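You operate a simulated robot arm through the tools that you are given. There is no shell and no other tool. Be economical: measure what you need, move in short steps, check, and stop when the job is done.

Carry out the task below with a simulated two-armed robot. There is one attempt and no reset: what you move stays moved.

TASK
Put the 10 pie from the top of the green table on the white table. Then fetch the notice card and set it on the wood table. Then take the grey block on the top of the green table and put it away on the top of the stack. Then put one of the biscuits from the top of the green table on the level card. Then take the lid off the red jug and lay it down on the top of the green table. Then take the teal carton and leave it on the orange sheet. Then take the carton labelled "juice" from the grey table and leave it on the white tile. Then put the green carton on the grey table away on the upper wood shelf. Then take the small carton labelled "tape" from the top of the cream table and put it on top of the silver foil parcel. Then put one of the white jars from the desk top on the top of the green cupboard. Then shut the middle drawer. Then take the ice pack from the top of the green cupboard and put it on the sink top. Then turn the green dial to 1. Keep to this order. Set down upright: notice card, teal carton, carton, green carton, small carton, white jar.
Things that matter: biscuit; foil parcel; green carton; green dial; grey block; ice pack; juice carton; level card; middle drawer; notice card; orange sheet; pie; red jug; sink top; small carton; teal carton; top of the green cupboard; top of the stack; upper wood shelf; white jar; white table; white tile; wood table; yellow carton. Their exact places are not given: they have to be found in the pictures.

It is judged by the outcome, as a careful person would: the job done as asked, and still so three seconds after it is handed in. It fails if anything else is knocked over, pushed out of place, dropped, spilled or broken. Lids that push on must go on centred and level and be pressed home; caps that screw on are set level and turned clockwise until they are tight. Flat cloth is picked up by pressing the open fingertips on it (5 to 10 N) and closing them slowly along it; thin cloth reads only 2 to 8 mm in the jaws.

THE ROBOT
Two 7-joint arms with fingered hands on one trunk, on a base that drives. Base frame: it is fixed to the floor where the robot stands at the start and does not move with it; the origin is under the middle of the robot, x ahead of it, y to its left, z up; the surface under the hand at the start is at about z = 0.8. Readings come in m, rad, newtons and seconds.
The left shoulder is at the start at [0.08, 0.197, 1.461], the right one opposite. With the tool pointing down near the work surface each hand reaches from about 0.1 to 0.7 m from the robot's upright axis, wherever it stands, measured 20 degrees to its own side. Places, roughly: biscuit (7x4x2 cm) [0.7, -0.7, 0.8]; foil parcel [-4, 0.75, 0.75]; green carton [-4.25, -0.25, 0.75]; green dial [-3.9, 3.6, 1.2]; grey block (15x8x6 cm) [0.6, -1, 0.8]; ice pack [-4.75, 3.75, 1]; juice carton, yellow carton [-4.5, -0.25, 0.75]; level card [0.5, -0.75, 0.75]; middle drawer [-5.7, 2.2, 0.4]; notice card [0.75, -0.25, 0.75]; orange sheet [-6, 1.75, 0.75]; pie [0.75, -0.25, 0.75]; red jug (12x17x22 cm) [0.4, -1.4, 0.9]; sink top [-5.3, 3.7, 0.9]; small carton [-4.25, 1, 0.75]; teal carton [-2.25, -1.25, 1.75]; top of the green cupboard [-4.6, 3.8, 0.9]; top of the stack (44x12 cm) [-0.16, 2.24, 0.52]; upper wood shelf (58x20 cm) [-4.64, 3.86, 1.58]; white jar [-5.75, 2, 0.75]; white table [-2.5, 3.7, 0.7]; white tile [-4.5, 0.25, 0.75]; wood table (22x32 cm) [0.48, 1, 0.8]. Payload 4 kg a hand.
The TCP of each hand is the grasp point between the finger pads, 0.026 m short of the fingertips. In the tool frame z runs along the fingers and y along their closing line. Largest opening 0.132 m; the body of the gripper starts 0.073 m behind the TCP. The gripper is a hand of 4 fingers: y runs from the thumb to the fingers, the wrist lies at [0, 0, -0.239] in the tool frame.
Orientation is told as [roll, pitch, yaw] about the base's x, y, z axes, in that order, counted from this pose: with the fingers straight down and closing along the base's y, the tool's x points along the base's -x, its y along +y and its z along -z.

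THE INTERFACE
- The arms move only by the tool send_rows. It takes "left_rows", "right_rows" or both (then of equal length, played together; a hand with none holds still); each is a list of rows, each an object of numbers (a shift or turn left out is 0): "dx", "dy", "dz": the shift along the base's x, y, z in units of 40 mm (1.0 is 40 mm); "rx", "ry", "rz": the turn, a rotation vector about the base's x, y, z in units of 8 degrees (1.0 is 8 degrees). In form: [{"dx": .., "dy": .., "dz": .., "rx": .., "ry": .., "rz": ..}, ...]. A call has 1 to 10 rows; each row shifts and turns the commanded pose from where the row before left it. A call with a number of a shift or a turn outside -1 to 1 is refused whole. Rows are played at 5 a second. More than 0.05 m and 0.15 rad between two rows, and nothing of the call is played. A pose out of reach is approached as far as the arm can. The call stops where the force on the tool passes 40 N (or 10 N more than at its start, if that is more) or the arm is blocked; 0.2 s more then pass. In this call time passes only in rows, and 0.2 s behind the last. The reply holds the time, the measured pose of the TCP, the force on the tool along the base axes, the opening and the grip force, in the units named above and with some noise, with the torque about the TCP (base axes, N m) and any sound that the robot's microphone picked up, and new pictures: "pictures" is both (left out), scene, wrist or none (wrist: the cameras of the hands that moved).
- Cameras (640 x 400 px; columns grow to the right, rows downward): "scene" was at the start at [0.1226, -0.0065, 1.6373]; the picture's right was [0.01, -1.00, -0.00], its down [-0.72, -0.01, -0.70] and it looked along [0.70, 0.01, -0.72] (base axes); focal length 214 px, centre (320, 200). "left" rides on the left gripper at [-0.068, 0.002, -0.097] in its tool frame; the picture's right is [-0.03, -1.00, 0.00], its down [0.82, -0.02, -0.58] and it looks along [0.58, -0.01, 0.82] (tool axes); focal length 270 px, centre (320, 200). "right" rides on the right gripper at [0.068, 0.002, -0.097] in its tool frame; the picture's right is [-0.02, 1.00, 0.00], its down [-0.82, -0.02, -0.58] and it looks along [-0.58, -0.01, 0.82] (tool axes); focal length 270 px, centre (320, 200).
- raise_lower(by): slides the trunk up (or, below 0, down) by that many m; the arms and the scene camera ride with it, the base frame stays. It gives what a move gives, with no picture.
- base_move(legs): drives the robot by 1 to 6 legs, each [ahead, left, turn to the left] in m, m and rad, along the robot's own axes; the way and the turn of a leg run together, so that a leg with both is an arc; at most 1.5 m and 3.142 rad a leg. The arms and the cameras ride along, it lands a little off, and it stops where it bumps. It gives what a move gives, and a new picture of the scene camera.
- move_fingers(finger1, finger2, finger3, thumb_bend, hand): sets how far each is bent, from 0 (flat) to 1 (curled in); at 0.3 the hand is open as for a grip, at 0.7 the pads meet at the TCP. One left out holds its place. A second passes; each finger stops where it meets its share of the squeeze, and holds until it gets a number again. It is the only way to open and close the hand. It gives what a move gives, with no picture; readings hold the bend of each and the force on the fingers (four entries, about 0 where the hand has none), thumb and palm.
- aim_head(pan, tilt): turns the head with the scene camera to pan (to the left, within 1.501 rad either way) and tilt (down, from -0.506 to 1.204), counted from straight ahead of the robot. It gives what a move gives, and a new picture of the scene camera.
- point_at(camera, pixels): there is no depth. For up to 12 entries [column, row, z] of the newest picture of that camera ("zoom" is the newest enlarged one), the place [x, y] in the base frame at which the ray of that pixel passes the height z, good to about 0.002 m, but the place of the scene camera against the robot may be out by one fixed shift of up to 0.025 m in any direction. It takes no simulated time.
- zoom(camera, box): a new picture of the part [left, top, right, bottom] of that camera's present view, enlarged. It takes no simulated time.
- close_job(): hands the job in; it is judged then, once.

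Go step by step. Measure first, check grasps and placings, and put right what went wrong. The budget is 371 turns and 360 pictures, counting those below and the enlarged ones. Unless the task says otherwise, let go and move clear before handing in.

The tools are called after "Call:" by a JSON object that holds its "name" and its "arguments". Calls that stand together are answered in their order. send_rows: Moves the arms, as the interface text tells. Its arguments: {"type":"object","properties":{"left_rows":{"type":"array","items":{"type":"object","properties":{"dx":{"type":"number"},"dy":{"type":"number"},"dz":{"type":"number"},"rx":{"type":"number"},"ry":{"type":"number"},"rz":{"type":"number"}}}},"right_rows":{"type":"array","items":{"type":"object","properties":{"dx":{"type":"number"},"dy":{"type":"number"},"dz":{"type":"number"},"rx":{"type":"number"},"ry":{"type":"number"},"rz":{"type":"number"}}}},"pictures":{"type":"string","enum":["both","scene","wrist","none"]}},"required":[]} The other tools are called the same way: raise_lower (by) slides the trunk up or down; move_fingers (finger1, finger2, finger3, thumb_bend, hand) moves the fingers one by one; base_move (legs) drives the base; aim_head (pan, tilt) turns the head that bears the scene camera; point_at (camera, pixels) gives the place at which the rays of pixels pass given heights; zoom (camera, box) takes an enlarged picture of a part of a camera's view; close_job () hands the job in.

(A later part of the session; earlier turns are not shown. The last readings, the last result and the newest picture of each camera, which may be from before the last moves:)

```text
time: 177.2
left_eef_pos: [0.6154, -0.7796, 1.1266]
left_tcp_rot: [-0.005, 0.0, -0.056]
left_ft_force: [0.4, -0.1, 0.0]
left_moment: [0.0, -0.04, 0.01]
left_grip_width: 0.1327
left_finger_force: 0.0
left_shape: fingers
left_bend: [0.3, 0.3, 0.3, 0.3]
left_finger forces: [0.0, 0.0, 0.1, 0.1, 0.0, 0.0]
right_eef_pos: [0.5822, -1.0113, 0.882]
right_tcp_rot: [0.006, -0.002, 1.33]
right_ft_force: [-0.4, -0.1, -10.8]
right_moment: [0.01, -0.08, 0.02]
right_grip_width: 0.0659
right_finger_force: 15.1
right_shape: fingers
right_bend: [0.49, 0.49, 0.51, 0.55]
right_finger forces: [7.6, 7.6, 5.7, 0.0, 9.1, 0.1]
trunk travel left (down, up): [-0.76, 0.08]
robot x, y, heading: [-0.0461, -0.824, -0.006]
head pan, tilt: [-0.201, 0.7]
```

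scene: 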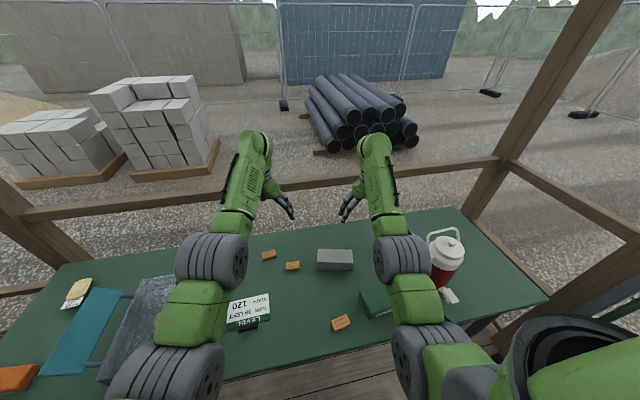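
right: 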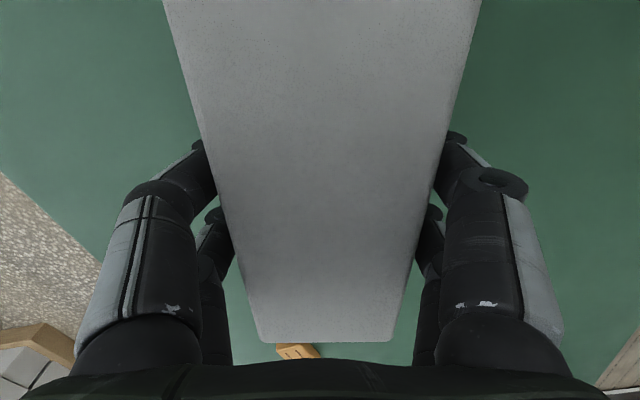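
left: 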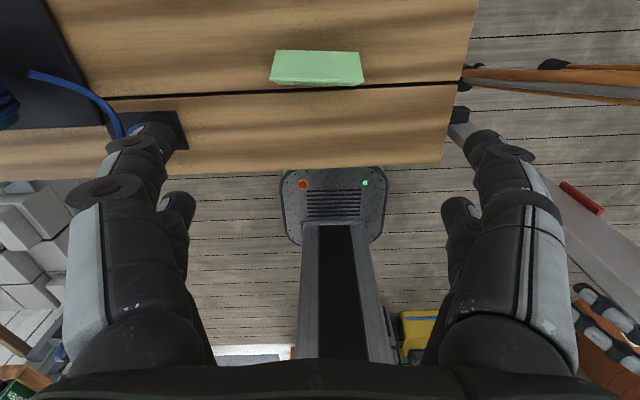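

Held (11 N weight). I tighten for safety and raise.

Call:
{"name": "move_fingers", "arguments": {"hand": "right", "finger1": 0.68, "finger2": 0.68, "finger3": 0.68, "thumb_bend": 0.68}}

Call:
{"name": "send_rows", "arguments": {"right_rows": [{"dz": 1}, {"dz": 1}, {"dz": 1}, {"dz": 1}, {"dz": 1}], "pictures": "none"}}

Call:
{"name": "base_move", "arguments": {"legs": [[-0.65, 0, 0], [0, 1.4, 0], [0, 1.0, 0]]}}

```text
time: 178.2
left_eef_pos: [0.6167, -0.781, 1.1256]
left_tcp_rot: [-0.003, 0.002, -0.054]
left_ft_force: [-0.7, 0.7, -0.1]
left_moment: [-0.04, -0.03, -0.03]
left_grip_width: 0.1326
left_finger_force: 0.1
left_shape: fingers
left_bend: [0.3, 0.3, 0.3, 0.3]
left_finger forces: [0.0, 0.0, 0.1, 0.0, 0.0, 0.0]
right_eef_pos: [0.5853, -1.0107, 0.8819]
right_tcp_rot: [0.002, -0.003, 1.331]
right_ft_force: [0.2, 0.1, -10.7]
right_moment: [-0.06, -0.09, 0.01]
right_grip_width: 0.0656
right_finger_force: 19.6
right_shape: fingers
right_bend: [0.45, 0.44, 0.53, 0.6]
right_finger forces: [9.7, 9.5, 6.2, 0.1, 13.0, 0.0]
trunk travel left (down, up): [-0.76, 0.08]
robot x, y, heading: [-0.0421, -0.8252, -0.0]
head pan, tilt: [-0.201, 0.7]
```

```text
time: 179.4
left_eef_pos: [0.6155, -0.7818, 1.127]
left_tcp_rot: [-0.005, 0.001, -0.053]
left_ft_force: [0.1, -0.1, 0.3]
left_moment: [0.02, -0.05, 0.0]
left_grip_width: 0.1326
left_finger_force: 0.0
left_shape: fingers
left_bend: [0.3, 0.3, 0.3, 0.3]
left_finger forces: [0.0, 0.0, 0.1, 0.0, 0.0, 0.1]
right_eef_pos: [0.5795, -1.0091, 1.0817]
right_tcp_rot: [0.003, -0.002, 1.33]
right_ft_force: [-0.4, -0.4, -10.9]
right_moment: [-0.03, -0.11, 0.0]
right_grip_width: 0.0655
right_finger_force: 18.9
right_shape: fingers
right_bend: [0.45, 0.44, 0.53, 0.6]
right_finger forces: [10.1, 9.4, 6.1, 0.1, 12.9, 0.0]
trunk travel left (down, up): [-0.76, 0.08]
robot x, y, heading: [-0.0462, -0.8234, -0.005]
head pan, tilt: [-0.201, 0.7]
```

```text
time: 194.5
left_eef_pos: [-0.0449, 1.6236, 1.126]
left_tcp_rot: [-0.004, 0.0, -0.068]
left_ft_force: [0.4, -1.1, 0.5]
left_moment: [-0.01, 0.04, 0.01]
left_grip_width: 0.1327
left_finger_force: 0.1
left_shape: fingers
left_bend: [0.3, 0.3, 0.3, 0.3]
left_finger forces: [0.0, 0.0, 0.0, 0.0, 0.0, 0.0]
right_eef_pos: [-0.0828, 1.3947, 1.0812]
right_tcp_rot: [0.002, -0.003, 1.318]
right_ft_force: [-0.4, -0.5, -10.7]
right_moment: [-0.02, -0.09, -0.01]
right_grip_width: 0.0651
right_finger_force: 19.0
right_shape: fingers
right_bend: [0.45, 0.44, 0.53, 0.6]
right_finger forces: [9.9, 9.3, 6.3, 0.0, 13.0, 0.0]
trunk travel left (down, up): [-0.76, 0.08]
robot x, y, heading: [-0.7054, 1.591, -0.015]
head pan, tilt: [-0.201, 0.7]
```

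scene: 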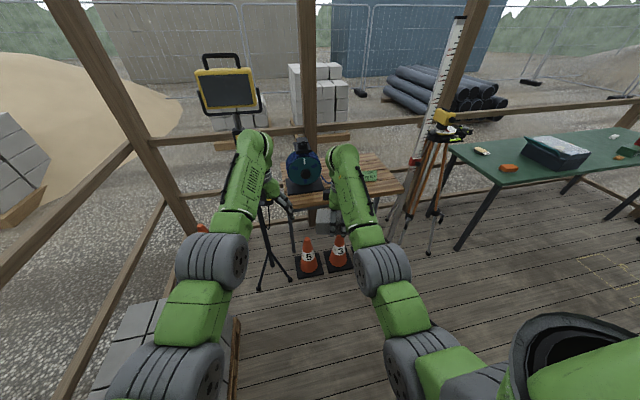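

Call:
{"name": "point_at", "arguments": {"camera": "scene", "pixels": [[258, 290, 0], [290, 282, 0], [268, 200, 0.8], [240, 120, 1.2], [238, 320, 0.5], [160, 300, 0.52], [120, 370, 0.52]]}}

Call:
{"name": "aim_head", "arguments": {"pan": 0.7, "tilt": 0.8}}

```text
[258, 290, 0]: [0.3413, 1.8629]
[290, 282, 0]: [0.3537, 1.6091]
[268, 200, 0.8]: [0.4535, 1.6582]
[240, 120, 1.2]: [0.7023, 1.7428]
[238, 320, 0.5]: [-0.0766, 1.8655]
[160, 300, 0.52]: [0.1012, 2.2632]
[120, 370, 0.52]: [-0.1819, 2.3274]
```

```text
time: 195.7
left_eef_pos: [-0.0457, 1.6244, 1.1262]
left_tcp_rot: [-0.002, 0.002, -0.069]
left_ft_force: [0.0, 0.0, -0.5]
left_moment: [0.02, -0.01, 0.01]
left_grip_width: 0.1329
left_finger_force: 0.0
left_shape: fingers
left_bend: [0.3, 0.3, 0.3, 0.3]
left_finger forces: [0.1, 0.0, 0.0, 0.0, 0.0, 0.0]
right_eef_pos: [-0.0836, 1.3957, 1.0812]
right_tcp_rot: [0.001, 0.0, 1.319]
right_ft_force: [-1.1, -0.7, -10.9]
right_moment: [-0.01, -0.1, 0.02]
right_grip_width: 0.0657
right_finger_force: 18.9
right_shape: fingers
right_bend: [0.45, 0.44, 0.53, 0.6]
right_finger forces: [9.8, 9.4, 6.2, 0.0, 13.0, 0.0]
trunk travel left (down, up): [-0.76, 0.08]
robot x, y, heading: [-0.7062, 1.5893, -0.016]
head pan, tilt: [0.7, 0.799]
```

scene: 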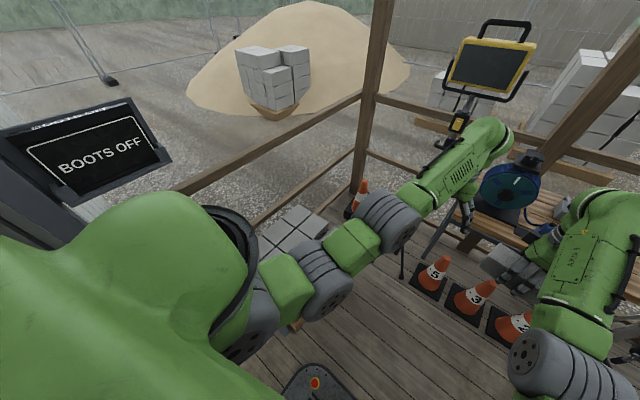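

Call:
{"name": "base_move", "arguments": {"legs": [[0.25, -0.22, 0], [0, 0, 1.585]]}}

Call:
{"name": "aim_head", "arguments": {"pan": -0.1, "tilt": 0.8}}

```text
time: 201.8
left_eef_pos: [-0.5144, 2.0263, 1.1258]
left_tcp_rot: [-0.003, 0.0, 1.538]
left_ft_force: [0.1, -0.9, -0.2]
left_moment: [-0.02, 0.0, -0.01]
left_grip_width: 0.1324
left_finger_force: 0.1
left_shape: fingers
left_bend: [0.3, 0.3, 0.3, 0.3]
left_finger forces: [0.1, 0.0, 0.0, 0.0, 0.0, 0.0]
right_eef_pos: [-0.2839, 1.9964, 1.0812]
right_tcp_rot: [0.001, -0.003, 2.924]
right_ft_force: [1.4, 0.1, -11.3]
right_moment: [0.07, -0.02, -0.05]
right_grip_width: 0.0653
right_finger_force: 17.8
right_shape: fingers
right_bend: [0.45, 0.44, 0.53, 0.6]
right_finger forces: [9.4, 8.8, 5.9, 0.0, 12.3, 0.0]
trunk travel left (down, up): [-0.76, 0.08]
robot x, y, heading: [-0.4563, 1.3647, 1.592]
head pan, tilt: [0.7, 0.799]
```

scene: 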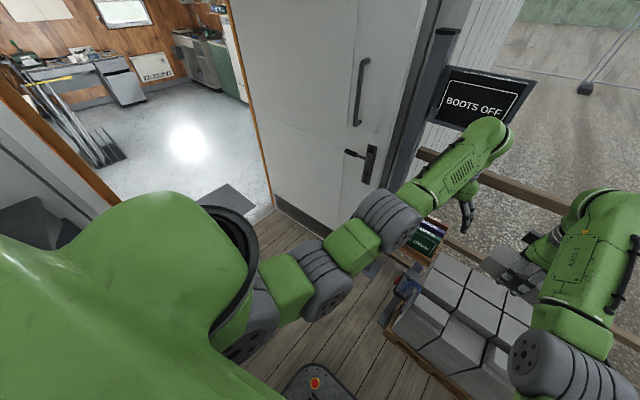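

```text
time: 202.9
left_eef_pos: [-0.5161, 2.0263, 1.1261]
left_tcp_rot: [-0.003, 0.003, 1.539]
left_ft_force: [0.0, 0.4, 0.2]
left_moment: [0.01, -0.04, 0.01]
left_grip_width: 0.1327
left_finger_force: 0.1
left_shape: fingers
left_bend: [0.3, 0.3, 0.3, 0.3]
left_finger forces: [0.0, 0.0, 0.1, 0.0, 0.1, 0.0]
right_eef_pos: [-0.2848, 1.9949, 1.0807]
right_tcp_rot: [0.001, -0.002, 2.923]
right_ft_force: [-0.2, 0.4, -11.3]
right_moment: [0.07, 0.02, 0.0]
right_grip_width: 0.065
right_finger_force: 18.3
right_shape: fingers
right_bend: [0.45, 0.44, 0.53, 0.6]
right_finger forces: [9.5, 8.9, 5.8, 0.1, 12.5, 0.0]
trunk travel left (down, up): [-0.76, 0.08]
robot x, y, heading: [-0.4571, 1.3673, 1.593]
head pan, tilt: [-0.099, 0.799]
```

scene: 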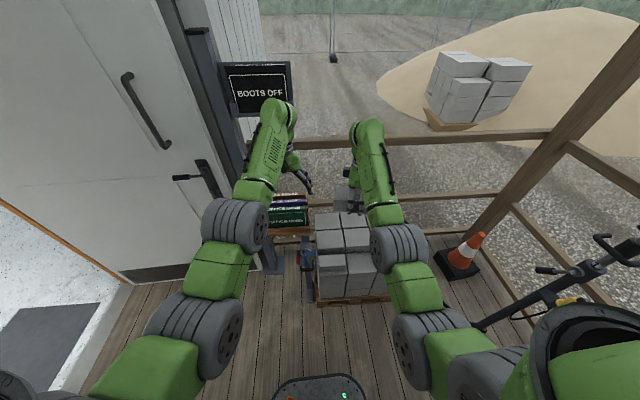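

Call:
{"name": "zoom", "arguments": {"camera": "scene", "box": [270, 170, 470, 310]}}

Call:
{"name": "point_at", "arguments": {"camera": "scene", "pixels": [[315, 217, 0.52], [368, 213, 0.52], [346, 230, 0.52], [318, 232, 0.52], [345, 232, 0.52], [372, 229, 0.52], [317, 255, 0.52], [343, 253, 0.52], [378, 250, 0.52]]}}

```text
2.86 times, centred on (370, 240) of scene
```

zoom: 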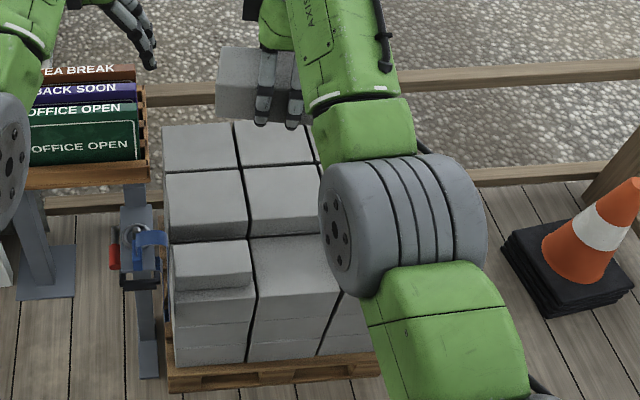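

```text
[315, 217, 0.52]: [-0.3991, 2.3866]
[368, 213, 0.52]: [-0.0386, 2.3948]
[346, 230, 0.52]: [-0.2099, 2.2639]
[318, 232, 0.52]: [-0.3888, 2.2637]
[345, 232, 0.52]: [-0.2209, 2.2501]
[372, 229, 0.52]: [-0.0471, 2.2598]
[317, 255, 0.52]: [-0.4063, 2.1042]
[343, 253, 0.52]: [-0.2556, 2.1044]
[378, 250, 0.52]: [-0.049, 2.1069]
```

I need a closer view of the stack; drive nearer and look with the head tilted down.

Call:
{"name": "base_move", "arguments": {"legs": [[0.2, -0.2, -0.02]]}}

Call:
{"name": "aim_head", "arguments": {"pan": 0, "tilt": 1.0}}

Call:
{"name": "send_rows", "arguments": {"left_rows": [{"dx": 0.5}], "pictures": "wrist"}}

```text
time: 204.9
left_eef_pos: [-0.3089, 2.2256, 1.1277]
left_tcp_rot: [-0.008, -0.001, 1.518]
left_ft_force: [-0.4, 0.7, 0.8]
left_moment: [0.01, -0.02, 0.01]
left_grip_width: 0.1329
left_finger_force: 0.1
left_shape: fingers
left_bend: [0.3, 0.3, 0.3, 0.3]
left_finger forces: [0.1, 0.1, 0.1, 0.1, 0.0, 0.0]
right_eef_pos: [-0.0779, 2.1922, 1.0833]
right_tcp_rot: [0.0, 0.0, 2.905]
right_ft_force: [-0.5, 0.4, -9.3]
right_moment: [0.1, -0.05, 0.0]
right_grip_width: 0.0649
right_finger_force: 18.4
right_shape: fingers
right_bend: [0.45, 0.44, 0.53, 0.6]
right_finger forces: [9.6, 9.0, 5.9, 0.0, 12.4, 0.0]
trunk travel left (down, up): [-0.76, 0.08]
robot x, y, heading: [-0.2618, 1.5653, 1.566]
head pan, tilt: [-0.099, 0.799]
```

scene: 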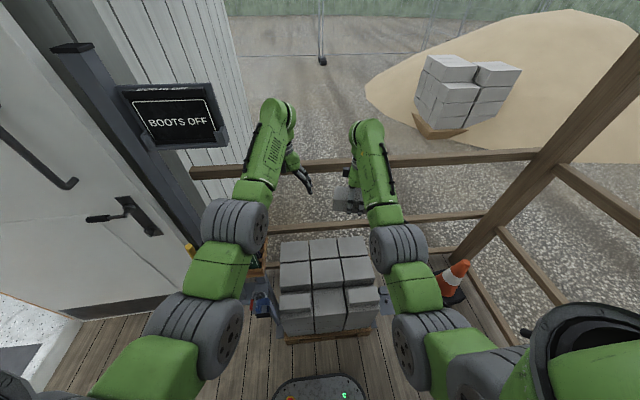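

```text
time: 205.6
left_eef_pos: [-0.3065, 2.2266, 1.1257]
left_tcp_rot: [-0.005, 0.002, 1.518]
left_ft_force: [0.2, 1.2, -0.6]
left_moment: [-0.02, 0.03, 0.03]
left_grip_width: 0.1327
left_finger_force: 0.0
left_shape: fingers
left_bend: [0.3, 0.3, 0.3, 0.3]
left_finger forces: [0.0, 0.1, 0.0, 0.0, 0.1, 0.1]
right_eef_pos: [-0.0775, 2.1919, 1.0809]
right_tcp_rot: [0.001, -0.002, 2.905]
right_ft_force: [0.1, 0.3, -11.2]
right_moment: [0.07, -0.01, 0.0]
right_grip_width: 0.0649
right_finger_force: 18.7
right_shape: fingers
right_bend: [0.45, 0.44, 0.53, 0.6]
right_finger forces: [9.6, 8.8, 5.9, 0.1, 12.5, 0.0]
trunk travel left (down, up): [-0.76, 0.08]
robot x, y, heading: [-0.2624, 1.5651, 1.573]
head pan, tilt: [0.0, 1.0]
```

scene: 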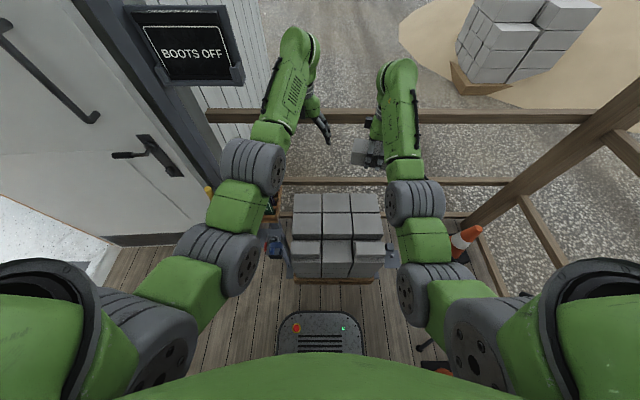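

```text
time: 206.0
left_eef_pos: [-0.2854, 2.2287, 1.1266]
left_tcp_rot: [-0.003, 0.002, 1.518]
left_ft_force: [-0.1, 0.1, 0.8]
left_moment: [0.0, 0.06, -0.01]
left_grip_width: 0.1326
left_finger_force: 0.1
left_shape: fingers
left_bend: [0.3, 0.3, 0.3, 0.3]
left_finger forces: [0.1, 0.1, 0.0, 0.0, 0.0, 0.0]
right_eef_pos: [-0.0744, 2.1938, 1.0816]
right_tcp_rot: [0.004, -0.004, 2.904]
right_ft_force: [0.6, -0.4, -10.5]
right_moment: [0.1, -0.03, 0.0]
right_grip_width: 0.0653
right_finger_force: 18.8
right_shape: fingers
right_bend: [0.45, 0.44, 0.53, 0.6]
right_finger forces: [9.5, 8.9, 5.8, 0.1, 12.6, 0.1]
trunk travel left (down, up): [-0.76, 0.08]
robot x, y, heading: [-0.2593, 1.5678, 1.574]
head pan, tilt: [0.0, 1.0]
```

left: 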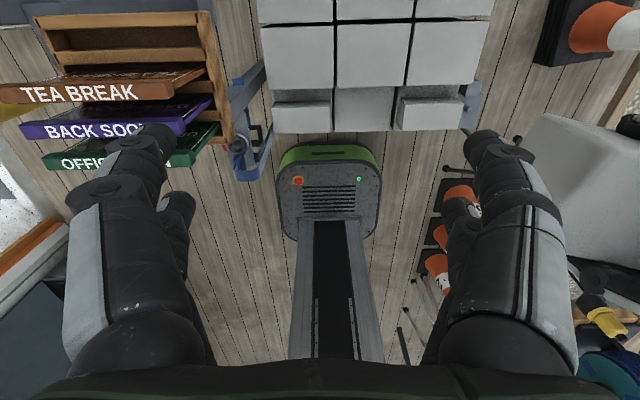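

Call:
{"name": "zoom", "arguments": {"camera": "left", "box": [230, 0, 510, 175]}}

Call:
{"name": "zoom", "arguments": {"camera": "scene", "box": [260, 170, 420, 290]}}

Call:
{"name": "point_at", "arguments": {"camera": "left", "pixels": [[262, 27, 0.52], [487, 20, 0.52], [265, 88, 0.52], [480, 84, 0.52], [333, 90, 0.52], [395, 88, 0.52], [275, 130, 0.4], [460, 128, 0.4], [257, 0, 0.52], [495, 0, 0.52]]}}

Call:
{"name": "point_at", "arguments": {"camera": "scene", "pixels": [[293, 195, 0.52], [380, 194, 0.52], [293, 213, 0.52], [382, 213, 0.52], [293, 238, 0.52], [384, 238, 0.52], [322, 240, 0.52], [353, 240, 0.52], [322, 262, 0.46], [294, 262, 0.46]]}}

```text
2.29 times, centred on (370, 88) of left
```

zoom: 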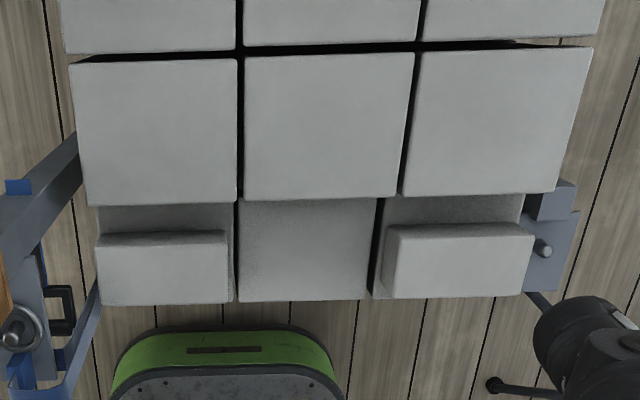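

```text
3.33 times, centred on (340, 230) of scene
```

zoom: 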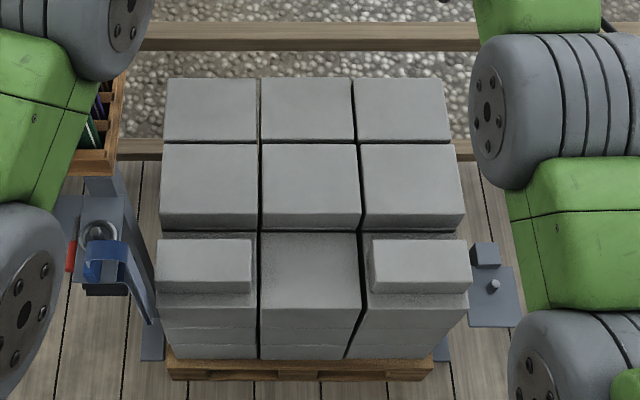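

```text
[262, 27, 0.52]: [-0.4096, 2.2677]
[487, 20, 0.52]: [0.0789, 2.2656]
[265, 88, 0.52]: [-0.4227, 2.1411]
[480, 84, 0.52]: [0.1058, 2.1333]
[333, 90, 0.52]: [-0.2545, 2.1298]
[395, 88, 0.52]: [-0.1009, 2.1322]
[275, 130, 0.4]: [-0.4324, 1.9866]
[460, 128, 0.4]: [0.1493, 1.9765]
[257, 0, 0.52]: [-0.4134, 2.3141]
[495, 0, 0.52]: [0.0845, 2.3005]
```

```text
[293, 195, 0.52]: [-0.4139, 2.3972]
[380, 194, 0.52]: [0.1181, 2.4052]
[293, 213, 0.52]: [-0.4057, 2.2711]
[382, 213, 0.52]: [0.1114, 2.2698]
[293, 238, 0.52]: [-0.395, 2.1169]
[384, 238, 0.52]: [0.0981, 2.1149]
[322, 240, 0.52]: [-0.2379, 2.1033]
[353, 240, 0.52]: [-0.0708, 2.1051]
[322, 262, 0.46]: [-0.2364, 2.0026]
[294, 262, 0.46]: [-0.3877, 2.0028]
```

The stack's top is level at z≈0.52 (middle and back rows), centre x≈-0.16; the middle row spans y 2.13–2.27. I clear the left hand, align the block's long side with x and move it above (-0.16,2.22).

Call:
{"name": "send_rows", "arguments": {"left_rows": [{"dx": -0.6, "dy": -0.9}, {"dx": -0.6, "dy": -0.9}, {"dx": -0.6, "dy": -0.9}, {"dx": -0.6, "dy": -0.9}, {"dx": -0.6, "dy": -0.9}, {"dx": -0.6, "dy": -0.9}, {"dx": -0.6, "dy": -0.9}, {"dx": -0.6, "dy": -0.9}], "right_rows": [{"dx": -0.3, "rz": 0.3}, {"dx": -0.3, "rz": 0.3}, {"dx": -0.3, "rz": 0.3}, {"dx": -0.3, "rz": 0.3}, {"dx": -0.3, "rz": 0.3}, {"dx": -0.3, "rz": 0.2}, {"dx": -0.35, "dy": 0.3}, {"dy": 0.35}]}}

```text
time: 207.8
left_eef_pos: [-0.4702, 2.0181, 1.0395]
left_tcp_rot: [-0.005, -0.003, 1.517]
left_ft_force: [-0.5, 0.8, 0.3]
left_moment: [0.0, 0.0, -0.01]
left_grip_width: 0.1325
left_finger_force: 0.1
left_shape: fingers
left_bend: [0.3, 0.3, 0.3, 0.3]
left_finger forces: [0.0, 0.0, 0.0, 0.1, 0.1, 0.1]
left hand out of reach, approached as far as the arm can: row 4, 5, 6, 7, 8
right_eef_pos: [-0.1623, 2.2195, 1.0805]
right_tcp_rot: [0.004, -0.002, -3.139]
right_ft_force: [-0.5, -0.1, -11.0]
right_moment: [0.11, 0.0, 0.05]
right_grip_width: 0.0652
right_finger_force: 18.4
right_shape: fingers
right_bend: [0.45, 0.44, 0.53, 0.6]
right_finger forces: [9.6, 8.8, 5.9, 0.0, 12.5, 0.0]
trunk travel left (down, up): [-0.76, 0.08]
robot x, y, heading: [-0.2596, 1.566, 1.57]
head pan, tilt: [0.0, 1.0]
```

scene: 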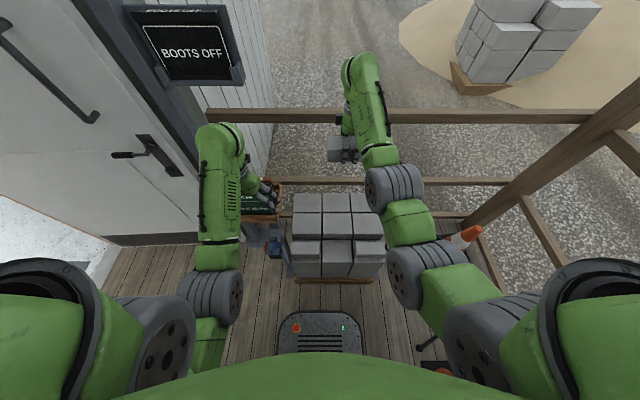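
right: 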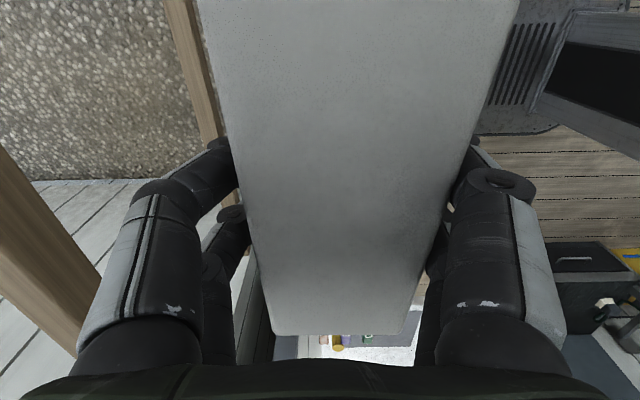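
left: 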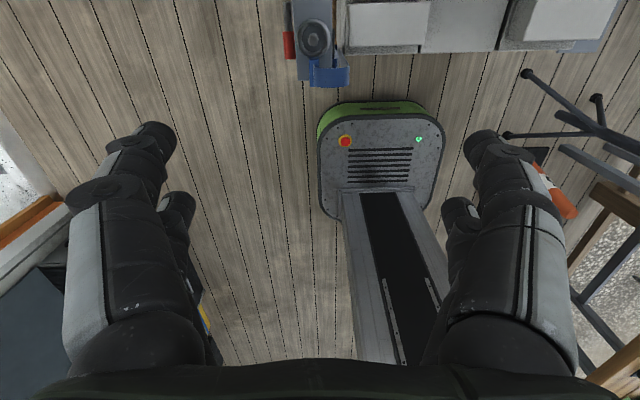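

Below the left hand is just floor. Lower the trunk by 0.44.

Call:
{"name": "raise_lower", "arguments": {"by": -0.3}}

Call:
{"name": "raise_lower", "arguments": {"by": -0.17}}

Call:
{"name": "aim_head", "arguments": {"pan": 0, "tilt": 0.8}}

```text
time: 210.8
left_eef_pos: [-0.4696, 2.0169, 0.7397]
left_tcp_rot: [-0.005, -0.001, 1.519]
left_ft_force: [-0.4, 0.1, -0.4]
left_moment: [-0.03, -0.01, 0.0]
left_grip_width: 0.1326
left_finger_force: 0.0
left_shape: fingers
left_bend: [0.3, 0.3, 0.3, 0.3]
left_finger forces: [0.0, 0.0, 0.0, 0.0, 0.0, 0.0]
right_eef_pos: [-0.1626, 2.2189, 0.7802]
right_tcp_rot: [0.001, -0.001, -3.141]
right_ft_force: [0.5, -0.8, -11.0]
right_moment: [0.1, -0.01, 0.02]
right_grip_width: 0.0648
right_finger_force: 18.5
right_shape: fingers
right_bend: [0.45, 0.44, 0.53, 0.6]
right_finger forces: [9.5, 8.9, 5.9, 0.0, 12.5, 0.0]
trunk travel left (down, up): [-0.46, 0.38]
robot x, y, heading: [-0.2565, 1.5655, 1.576]
head pan, tilt: [0.0, 1.0]
```

```text
time: 211.8
left_eef_pos: [-0.4706, 2.0175, 0.6659]
left_tcp_rot: [-0.001, -0.026, 1.522]
left_ft_force: [2.4, -50.2, 7.0]
left_moment: [6.05, 0.34, -0.47]
left_grip_width: 0.1326
left_finger_force: 0.1
left_shape: fingers
left_bend: [0.3, 0.3, 0.3, 0.3]
left_finger forces: [0.1, 0.1, 0.0, 0.0, 0.1, 0.0]
right_eef_pos: [-0.1619, 2.2153, 0.6983]
right_tcp_rot: [0.001, -0.002, -3.137]
right_ft_force: [0.8, 1.4, -9.6]
right_moment: [0.04, 0.01, 0.02]
right_grip_width: 0.0653
right_finger_force: 18.5
right_shape: fingers
right_bend: [0.44, 0.44, 0.53, 0.6]
right_finger forces: [9.7, 9.1, 6.2, 0.0, 12.7, 0.0]
trunk travel left (down, up): [-0.377, 0.463]
robot x, y, heading: [-0.2582, 1.5667, 1.574]
head pan, tilt: [0.0, 1.0]
stopped: the force on the tool passed its limit at 78 N (the readings are from after the stop); the commanded pose is now the measured one
```

```text
time: 212.6
left_eef_pos: [-0.4707, 2.0176, 0.6667]
left_tcp_rot: [-0.002, -0.026, 1.521]
left_ft_force: [0.9, -26.9, 3.0]
left_moment: [3.17, 0.09, -0.12]
left_grip_width: 0.1325
left_finger_force: 0.0
left_shape: fingers
left_bend: [0.3, 0.3, 0.3, 0.3]
left_finger forces: [0.0, 0.1, 0.0, 0.0, 0.1, 0.0]
right_eef_pos: [-0.1612, 2.2158, 0.7001]
right_tcp_rot: [0.0, -0.003, -3.139]
right_ft_force: [0.4, -0.2, -11.3]
right_moment: [0.11, 0.0, 0.03]
right_grip_width: 0.0651
right_finger_force: 19.0
right_shape: fingers
right_bend: [0.44, 0.44, 0.53, 0.6]
right_finger forces: [9.6, 9.2, 5.9, 0.1, 12.6, 0.0]
trunk travel left (down, up): [-0.377, 0.463]
robot x, y, heading: [-0.2576, 1.5701, 1.576]
head pan, tilt: [0.0, 0.799]
```

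scene: 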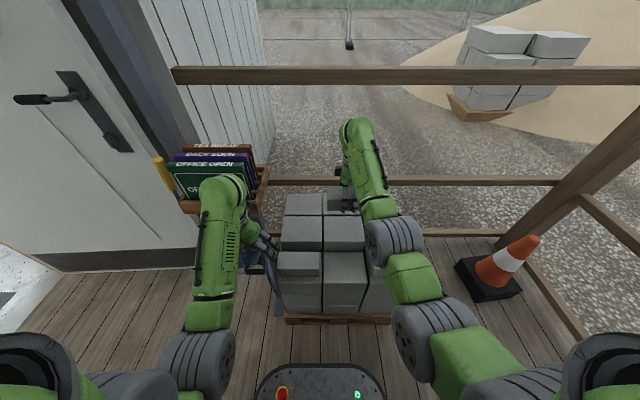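

The left wrist is touching the sign rack (left force -27 N along y). I raise back up and pull the left arm clear.

Call:
{"name": "raise_lower", "arguments": {"by": 0.12}}

Call:
{"name": "zoom", "arguments": {"camera": "scene", "box": [140, 120, 300, 260]}}

```text
time: 214.1
left_eef_pos: [-0.4699, 2.0211, 0.7854]
left_tcp_rot: [-0.003, -0.021, 1.521]
left_ft_force: [0.7, -0.5, -0.1]
left_moment: [-0.01, 0.0, -0.03]
left_grip_width: 0.1324
left_finger_force: 0.1
left_shape: fingers
left_bend: [0.3, 0.3, 0.3, 0.3]
left_finger forces: [0.0, 0.0, 0.0, 0.0, 0.0, 0.0]
right_eef_pos: [-0.163, 2.2191, 0.8159]
right_tcp_rot: [0.004, -0.002, -3.14]
right_ft_force: [0.3, -0.7, -10.5]
right_moment: [0.11, -0.01, -0.01]
right_grip_width: 0.0651
right_finger_force: 19.2
right_shape: fingers
right_bend: [0.44, 0.44, 0.53, 0.6]
right_finger forces: [9.6, 9.1, 6.1, 0.0, 12.9, 0.1]
trunk travel left (down, up): [-0.497, 0.343]
robot x, y, heading: [-0.2612, 1.5659, 1.57]
head pan, tilt: [0.0, 0.799]
```

```text
2.86 times, centred on (220, 190) of scene
```

zoom: 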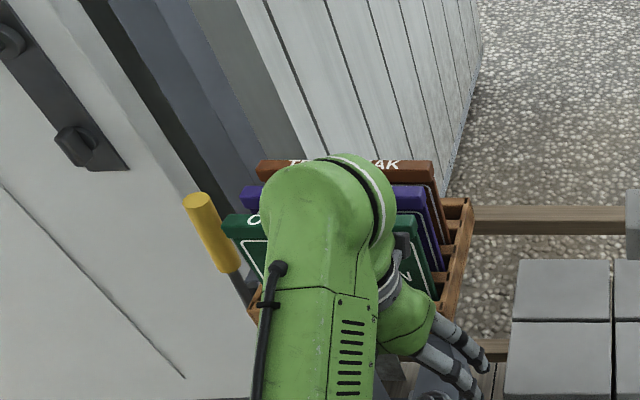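

Signs still sit in the rack. I swing the left hand out to the robot's side, well clear of it.

Call:
{"name": "send_rows", "arguments": {"left_rows": [{"dx": -0.3, "dy": -0.9, "rz": 0.6}, {"dx": -0.8, "dy": -0.8, "rz": 0.6}, {"dx": -0.8, "dy": -0.8, "rz": 0.6}, {"dx": -0.8, "dy": -0.8, "rz": 0.6}, {"dx": -0.8, "dy": -0.8, "rz": 0.6}, {"dx": -0.8, "dy": -0.8, "rz": 0.6}, {"dx": -0.8, "dy": -0.8, "rz": 0.6}, {"dx": -0.8, "dy": -0.8, "rz": 0.6}], "pictures": "scene"}}

```text
time: 215.0
left_eef_pos: [-0.5043, 1.9399, 0.7728]
left_tcp_rot: [-0.012, -0.054, 1.566]
left_ft_force: [0.1, 0.0, 0.9]
left_moment: [-0.02, 0.0, -0.01]
left_grip_width: 0.1329
left_finger_force: 0.0
left_shape: fingers
left_bend: [0.3, 0.3, 0.3, 0.3]
left_finger forces: [0.0, 0.0, 0.0, 0.0, 0.1, 0.0]
left hand out of reach, approached as far as the arm can: row 1, 2, 4
right_eef_pos: [-0.1718, 2.2203, 0.8182]
right_tcp_rot: [0.011, 0.014, -3.14]
right_ft_force: [-0.3, 0.3, -11.0]
right_moment: [0.06, 0.01, -0.01]
right_grip_width: 0.065
right_finger_force: 18.7
right_shape: fingers
right_bend: [0.44, 0.44, 0.53, 0.6]
right_finger forces: [9.6, 9.0, 6.2, 0.1, 12.8, 0.1]
trunk travel left (down, up): [-0.497, 0.343]
robot x, y, heading: [-0.2585, 1.5687, 1.576]
head pan, tilt: [0.0, 0.799]
stopped in row 4 (left hand): the arm was blocked; the commanded pose is now the measured one
```

scene: 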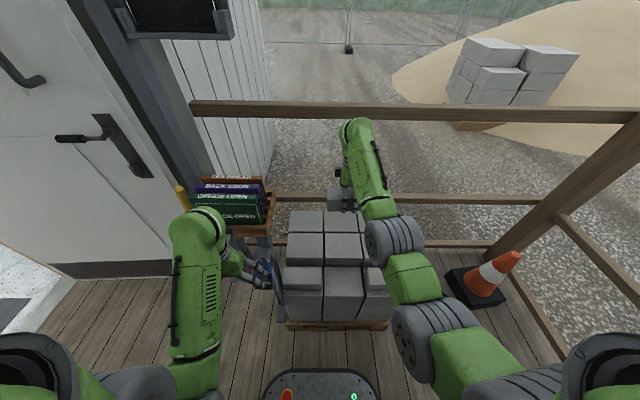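

The left arm is ~8 cm farther from the rack now. I lower the right arm itself as far as it goes rather than the trunk.

Call:
{"name": "send_rows", "arguments": {"right_rows": [{"dx": 0.28, "dz": -0.8}, {"dz": -1}, {"dz": -1}, {"dz": -1}, {"dz": -0.8}], "pictures": "scene"}}

```text
time: 216.2
left_eef_pos: [-0.505, 1.9377, 0.7694]
left_tcp_rot: [-0.012, -0.048, 1.567]
left_ft_force: [0.1, -0.1, 0.1]
left_moment: [-0.02, -0.01, -0.02]
left_grip_width: 0.1327
left_finger_force: 0.0
left_shape: fingers
left_bend: [0.3, 0.3, 0.3, 0.3]
left_finger forces: [0.0, 0.0, 0.0, 0.1, 0.1, 0.0]
right_eef_pos: [-0.1587, 2.2207, 0.6345]
right_tcp_rot: [0.004, 0.014, -3.142]
right_ft_force: [0.1, 0.8, -10.1]
right_moment: [0.04, 0.0, 0.0]
right_grip_width: 0.0649
right_finger_force: 18.7
right_shape: fingers
right_bend: [0.44, 0.44, 0.53, 0.6]
right_finger forces: [9.6, 8.8, 6.2, 0.1, 12.7, 0.0]
trunk travel left (down, up): [-0.497, 0.343]
robot x, y, heading: [-0.2612, 1.5661, 1.573]
head pan, tilt: [0.0, 0.799]
```

scene: 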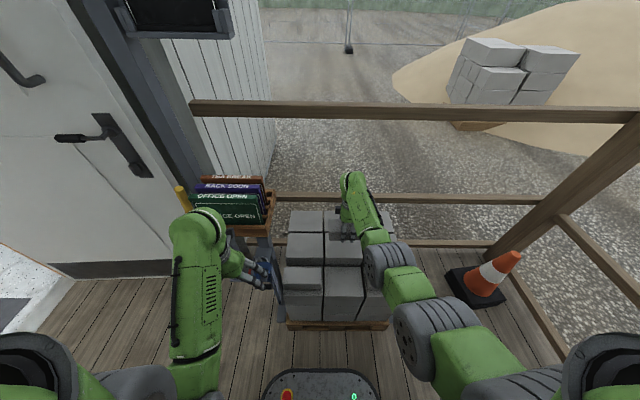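

Not yet at the limit (z 0.634). I continue to the stack top, feeling for contact.

Call:
{"name": "send_rows", "arguments": {"right_rows": [{"dz": -0.6}, {"dz": -0.6}, {"dz": -0.4}, {"dz": -0.25}, {"dz": -0.25}], "pictures": "both"}}

```text
time: 217.4
left_eef_pos: [-0.5036, 1.9386, 0.7709]
left_tcp_rot: [-0.013, -0.051, 1.563]
left_ft_force: [0.6, 0.7, -0.6]
left_moment: [0.02, -0.02, 0.0]
left_grip_width: 0.1332
left_finger_force: 0.1
left_shape: fingers
left_bend: [0.3, 0.3, 0.3, 0.3]
left_finger forces: [0.0, 0.0, 0.1, 0.0, 0.0, 0.0]
right_eef_pos: [-0.1595, 2.2241, 0.5627]
right_tcp_rot: [-0.013, 0.009, 3.139]
right_ft_force: [-0.3, -9.3, 17.3]
right_moment: [-0.33, -0.04, -0.04]
right_grip_width: 0.0655
right_finger_force: 21.4
right_shape: fingers
right_bend: [0.45, 0.44, 0.57, 0.63]
right_finger forces: [13.9, 12.8, 5.1, 0.1, 11.2, 0.1]
right hand out of reach, approached as far as the arm can: row 5
trunk travel left (down, up): [-0.497, 0.343]
robot x, y, heading: [-0.258, 1.5667, 1.574]
head pan, tilt: [0.0, 0.799]
stopped in row 5 (right hand): the force on the tool passed its limit at 46 N (the readings are from after the stop); the commanded pose is now the measured one
```

scene: 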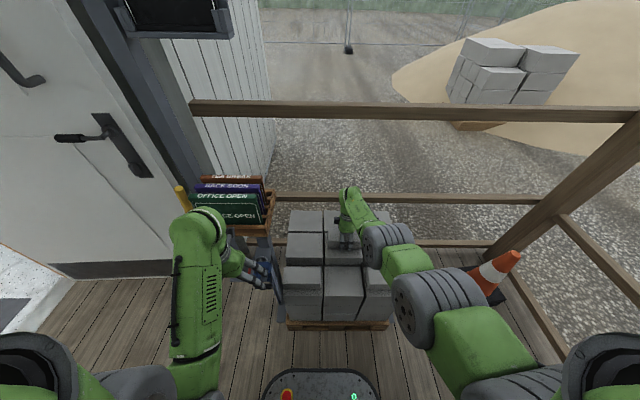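
right: 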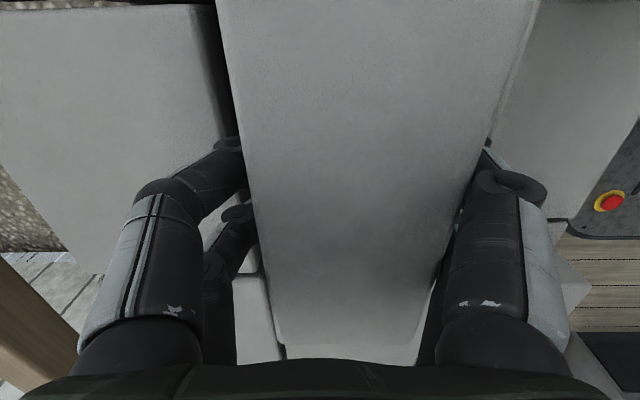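

The block rests on the stack (contact at TCP 0.563). I ease the pressure, open, and rise.

Call:
{"name": "send_rows", "arguments": {"right_rows": [{"dz": 0.06}], "pictures": "none"}}

Call:
{"name": "move_fingers", "arguments": {"hand": "right", "finger1": 0.3, "finger2": 0.3, "finger3": 0.3, "thumb_bend": 0.3}}

Call:
{"name": "send_rows", "arguments": {"right_rows": [{"dz": 0.5}, {"dz": 1}, {"dz": 1}, {"dz": 1}, {"dz": 1}, {"dz": 1}], "pictures": "both"}}

```text
time: 217.8
left_eef_pos: [-0.5049, 1.9386, 0.7701]
left_tcp_rot: [-0.014, -0.055, 1.567]
left_ft_force: [-0.6, -0.4, -0.5]
left_moment: [0.02, -0.02, 0.03]
left_grip_width: 0.1329
left_finger_force: 0.0
left_shape: fingers
left_bend: [0.3, 0.3, 0.3, 0.3]
left_finger forces: [0.0, 0.0, 0.0, 0.1, 0.0, 0.1]
right_eef_pos: [-0.1585, 2.223, 0.564]
right_tcp_rot: [-0.011, 0.01, -3.14]
right_ft_force: [-3.2, -3.6, 5.3]
right_moment: [0.03, 0.05, -0.05]
right_grip_width: 0.0653
right_finger_force: 20.2
right_shape: fingers
right_bend: [0.45, 0.44, 0.56, 0.62]
right_finger forces: [11.6, 10.8, 6.2, 0.0, 12.7, 0.0]
trunk travel left (down, up): [-0.497, 0.343]
robot x, y, heading: [-0.2586, 1.5632, 1.57]
head pan, tilt: [0.0, 0.799]
```

```text
time: 218.8
left_eef_pos: [-0.5039, 1.939, 0.7715]
left_tcp_rot: [-0.014, -0.054, 1.567]
left_ft_force: [0.3, 0.5, 1.2]
left_moment: [-0.01, 0.02, 0.01]
left_grip_width: 0.1329
left_finger_force: 0.0
left_shape: fingers
left_bend: [0.3, 0.3, 0.3, 0.3]
left_finger forces: [0.0, 0.0, 0.2, 0.1, 0.0, 0.0]
right_eef_pos: [-0.1594, 2.2242, 0.564]
right_tcp_rot: [-0.01, 0.01, 3.14]
right_ft_force: [0.1, 0.9, 0.2]
right_moment: [-0.01, 0.02, 0.0]
right_grip_width: 0.1324
right_finger_force: 0.0
right_shape: fingers
right_bend: [0.3, 0.3, 0.3, 0.3]
right_finger forces: [0.1, 0.1, 0.0, 0.1, 0.0, 0.1]
trunk travel left (down, up): [-0.497, 0.343]
robot x, y, heading: [-0.2639, 1.5665, 1.575]
head pan, tilt: [0.0, 0.799]
```

```text
time: 220.2
left_eef_pos: [-0.5059, 1.9386, 0.7719]
left_tcp_rot: [-0.014, -0.053, 1.567]
left_ft_force: [-0.1, -0.3, -0.2]
left_moment: [0.02, 0.03, 0.03]
left_grip_width: 0.133
left_finger_force: 0.0
left_shape: fingers
left_bend: [0.3, 0.3, 0.3, 0.3]
left_finger forces: [0.1, 0.0, 0.1, 0.0, 0.0, 0.1]
right_eef_pos: [-0.1612, 2.2257, 0.7826]
right_tcp_rot: [-0.012, 0.011, 3.139]
right_ft_force: [-0.6, -0.1, 0.2]
right_moment: [-0.01, 0.01, 0.02]
right_grip_width: 0.1329
right_finger_force: 0.2
right_shape: fingers
right_bend: [0.3, 0.3, 0.3, 0.3]
right_finger forces: [0.0, 0.0, 0.1, 0.0, 0.1, 0.1]
trunk travel left (down, up): [-0.497, 0.343]
robot x, y, heading: [-0.2575, 1.5677, 1.576]
head pan, tilt: [0.0, 0.799]
```

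scene: 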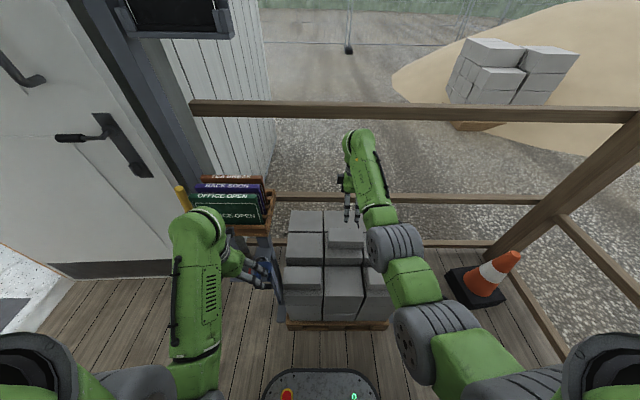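
right: 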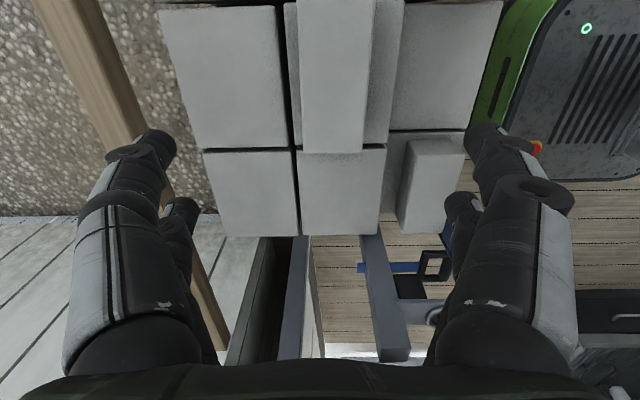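

The block sits squarely on top of the stack. I rise, back off and drive round to the green table's right end again for the biscuit.

Call:
{"name": "raise_lower", "arguments": {"by": 0.263}}

Call:
{"name": "base_move", "arguments": {"legs": [[-0.2, 0.2, 0], [0, 0, -1.58], [-0.2, 0, 0], [0, -1.4, 0], [0, -0.8, 0]]}}

Call:
{"name": "send_rows", "arguments": {"left_rows": [{"dx": 0.8}, {"dx": 0.8}, {"dx": 0.8}, {"dx": 0.8, "dz": 0.3}], "right_rows": [{"dz": 0.6}, {"dx": -0.5}, {"dx": -0.3}, {"dz": 0}], "pictures": "scene"}}

```text
time: 222.9
left_eef_pos: [-0.496, 1.9349, 1.0391]
left_tcp_rot: [0.0, -0.054, 1.567]
left_ft_force: [-0.1, 1.1, 0.6]
left_moment: [-0.02, 0.04, 0.0]
left_grip_width: 0.1329
left_finger_force: 0.0
left_shape: fingers
left_bend: [0.3, 0.3, 0.3, 0.3]
left_finger forces: [0.0, 0.1, 0.1, 0.0, 0.0, 0.0]
right_eef_pos: [-0.15, 2.2247, 1.0475]
right_tcp_rot: [-0.015, -0.005, 3.14]
right_ft_force: [0.4, -0.7, 0.3]
right_moment: [-0.03, 0.04, 0.02]
right_grip_width: 0.1327
right_finger_force: 0.1
right_shape: fingers
right_bend: [0.3, 0.3, 0.3, 0.3]
right_finger forces: [0.0, 0.0, 0.0, 0.0, 0.0, 0.0]
trunk travel left (down, up): [-0.76, 0.08]
robot x, y, heading: [-0.2571, 1.5685, 1.571]
head pan, tilt: [0.0, 0.799]
```

```text
time: 240.2
left_eef_pos: [-0.3038, -0.5748, 1.0386]
left_tcp_rot: [0.002, -0.055, -0.016]
left_ft_force: [0.3, 0.2, -0.1]
left_moment: [-0.01, -0.03, 0.02]
left_grip_width: 0.133
left_finger_force: 0.0
left_shape: fingers
left_bend: [0.3, 0.3, 0.3, 0.3]
left_finger forces: [0.0, 0.0, 0.0, 0.1, 0.0, 0.1]
right_eef_pos: [-0.0219, -0.9232, 1.0468]
right_tcp_rot: [-0.014, -0.004, 1.556]
right_ft_force: [0.4, 0.1, 0.0]
right_moment: [0.0, 0.0, 0.03]
right_grip_width: 0.1326
right_finger_force: 0.1
right_shape: fingers
right_bend: [0.3, 0.3, 0.3, 0.3]
right_finger forces: [0.0, 0.0, 0.1, 0.0, 0.1, 0.1]
trunk travel left (down, up): [-0.76, 0.08]
robot x, y, heading: [-0.6791, -0.8072, -0.009]
head pan, tilt: [0.0, 0.799]
```

scene: 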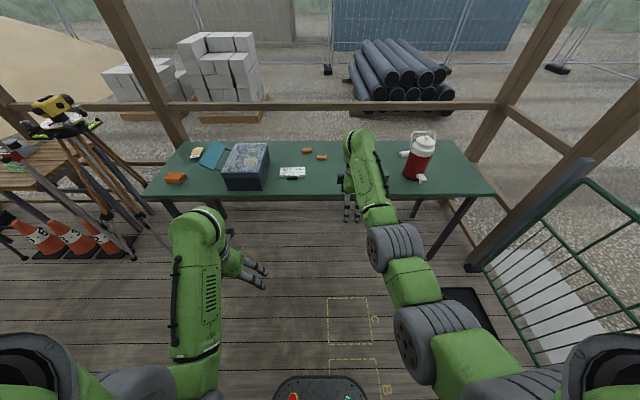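

```text
time: 241.2
left_eef_pos: [-0.1741, -0.5776, 1.0513]
left_tcp_rot: [0.003, -0.054, -0.016]
left_ft_force: [0.7, -0.2, 0.4]
left_moment: [0.01, 0.05, -0.01]
left_grip_width: 0.1329
left_finger_force: 0.0
left_shape: fingers
left_bend: [0.3, 0.3, 0.3, 0.3]
left_finger forces: [0.0, 0.1, 0.0, 0.1, 0.0, 0.0]
right_eef_pos: [-0.0523, -0.9241, 1.0686]
right_tcp_rot: [-0.013, -0.006, 1.557]
right_ft_force: [-0.6, -0.1, -1.3]
right_moment: [0.0, 0.04, 0.0]
right_grip_width: 0.1326
right_finger_force: 0.1
right_shape: fingers
right_bend: [0.3, 0.3, 0.3, 0.3]
right_finger forces: [0.1, 0.0, 0.0, 0.0, 0.0, 0.0]
trunk travel left (down, up): [-0.76, 0.08]
robot x, y, heading: [-0.6793, -0.8081, -0.004]
head pan, tilt: [0.0, 0.799]
```

scene: 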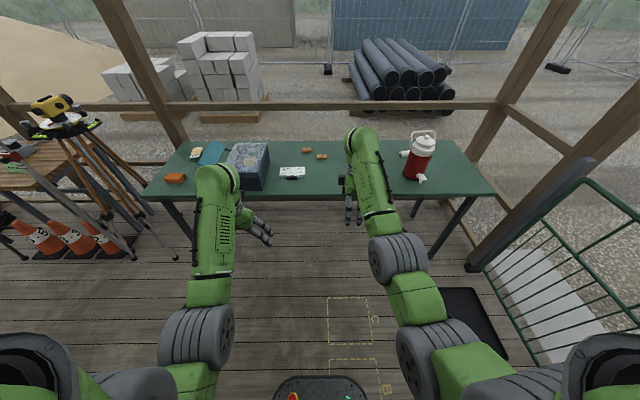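

Call:
{"name": "base_move", "arguments": {"legs": [[0.64, 0.1, 0.004]]}}

Call:
{"name": "send_rows", "arguments": {"right_rows": [{"dz": 0.2, "ry": 0.05}], "pictures": "wrist"}}

```text
time: 244.9
left_eef_pos: [0.4632, -0.4692, 1.0521]
left_tcp_rot: [0.003, -0.059, 0.003]
left_ft_force: [-0.2, 0.4, 0.1]
left_moment: [-0.02, 0.01, -0.03]
left_grip_width: 0.1328
left_finger_force: 0.1
left_shape: fingers
left_bend: [0.3, 0.3, 0.3, 0.3]
left_finger forces: [0.0, 0.0, 0.0, 0.0, 0.1, 0.0]
right_eef_pos: [0.5928, -0.8133, 1.0708]
right_tcp_rot: [-0.016, -0.006, 1.575]
right_ft_force: [0.5, -0.5, -0.4]
right_moment: [-0.02, 0.02, 0.04]
right_grip_width: 0.1325
right_finger_force: 0.1
right_shape: fingers
right_bend: [0.3, 0.3, 0.3, 0.3]
right_finger forces: [0.1, 0.0, 0.0, 0.0, 0.0, 0.0]
trunk travel left (down, up): [-0.76, 0.08]
robot x, y, heading: [-0.0338, -0.7033, 0.011]
head pan, tilt: [0.0, 0.799]
```

scene: 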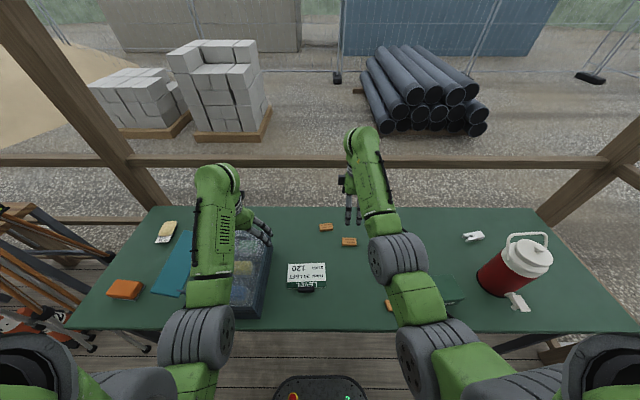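

```text
time: 245.3
left_eef_pos: [0.4656, -0.4697, 1.0511]
left_tcp_rot: [0.004, -0.054, 0.003]
left_ft_force: [0.2, 0.5, 0.1]
left_moment: [0.0, 0.02, 0.02]
left_grip_width: 0.1331
left_finger_force: 0.0
left_shape: fingers
left_bend: [0.3, 0.3, 0.3, 0.3]
left_finger forces: [0.0, 0.0, 0.0, 0.0, 0.0, 0.0]
right_eef_pos: [0.595, -0.8141, 1.0788]
right_tcp_rot: [-0.007, -0.006, 1.574]
right_ft_force: [0.6, 0.0, -0.5]
right_moment: [0.02, 0.01, -0.02]
right_grip_width: 0.1327
right_finger_force: 0.1
right_shape: fingers
right_bend: [0.3, 0.3, 0.3, 0.3]
right_finger forces: [0.0, 0.1, 0.0, 0.1, 0.1, 0.0]
trunk travel left (down, up): [-0.76, 0.08]
robot x, y, heading: [-0.0312, -0.7087, 0.008]
head pan, tilt: [0.0, 0.799]
```

right: 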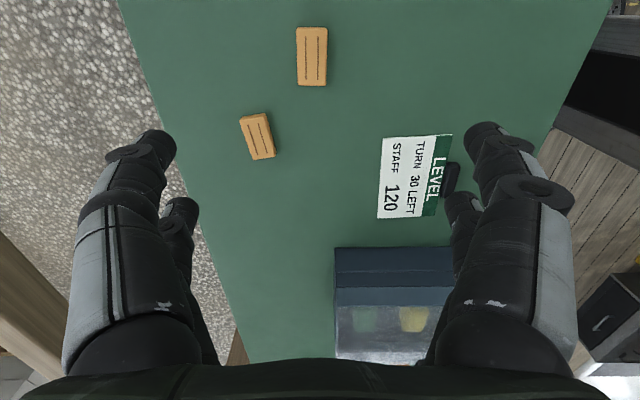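

Call:
{"name": "point_at", "arguments": {"camera": "right", "pixels": [[312, 56, 0.82], [297, 28, 0.82], [328, 27, 0.82], [326, 86, 0.82], [298, 85, 0.82], [383, 138, 0.8], [450, 134, 0.8], [378, 217, 0.8], [437, 216, 0.8], [440, 180, 0.8]]}}

Call:
{"name": "zoom", "arguments": {"camera": "right", "box": [220, 0, 500, 240]}}

```text
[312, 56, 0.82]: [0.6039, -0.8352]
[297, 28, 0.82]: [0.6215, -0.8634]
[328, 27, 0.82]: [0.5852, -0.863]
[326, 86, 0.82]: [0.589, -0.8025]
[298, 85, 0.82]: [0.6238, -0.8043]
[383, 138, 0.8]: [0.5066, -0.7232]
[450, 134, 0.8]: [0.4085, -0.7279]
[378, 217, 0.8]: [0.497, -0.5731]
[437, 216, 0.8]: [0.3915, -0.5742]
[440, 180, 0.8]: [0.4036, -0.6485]
```

```text
1.67 times, centred on (360, 120) of right
```

zoom: 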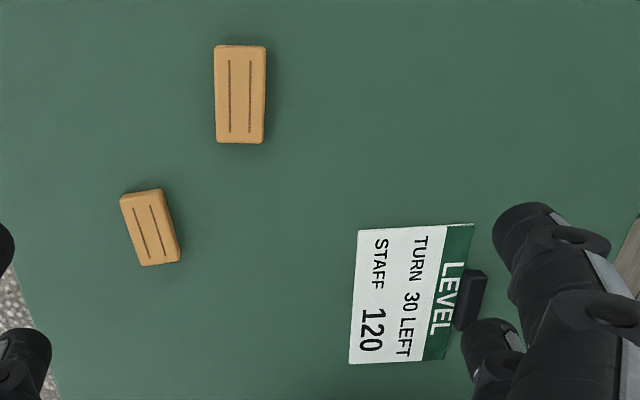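

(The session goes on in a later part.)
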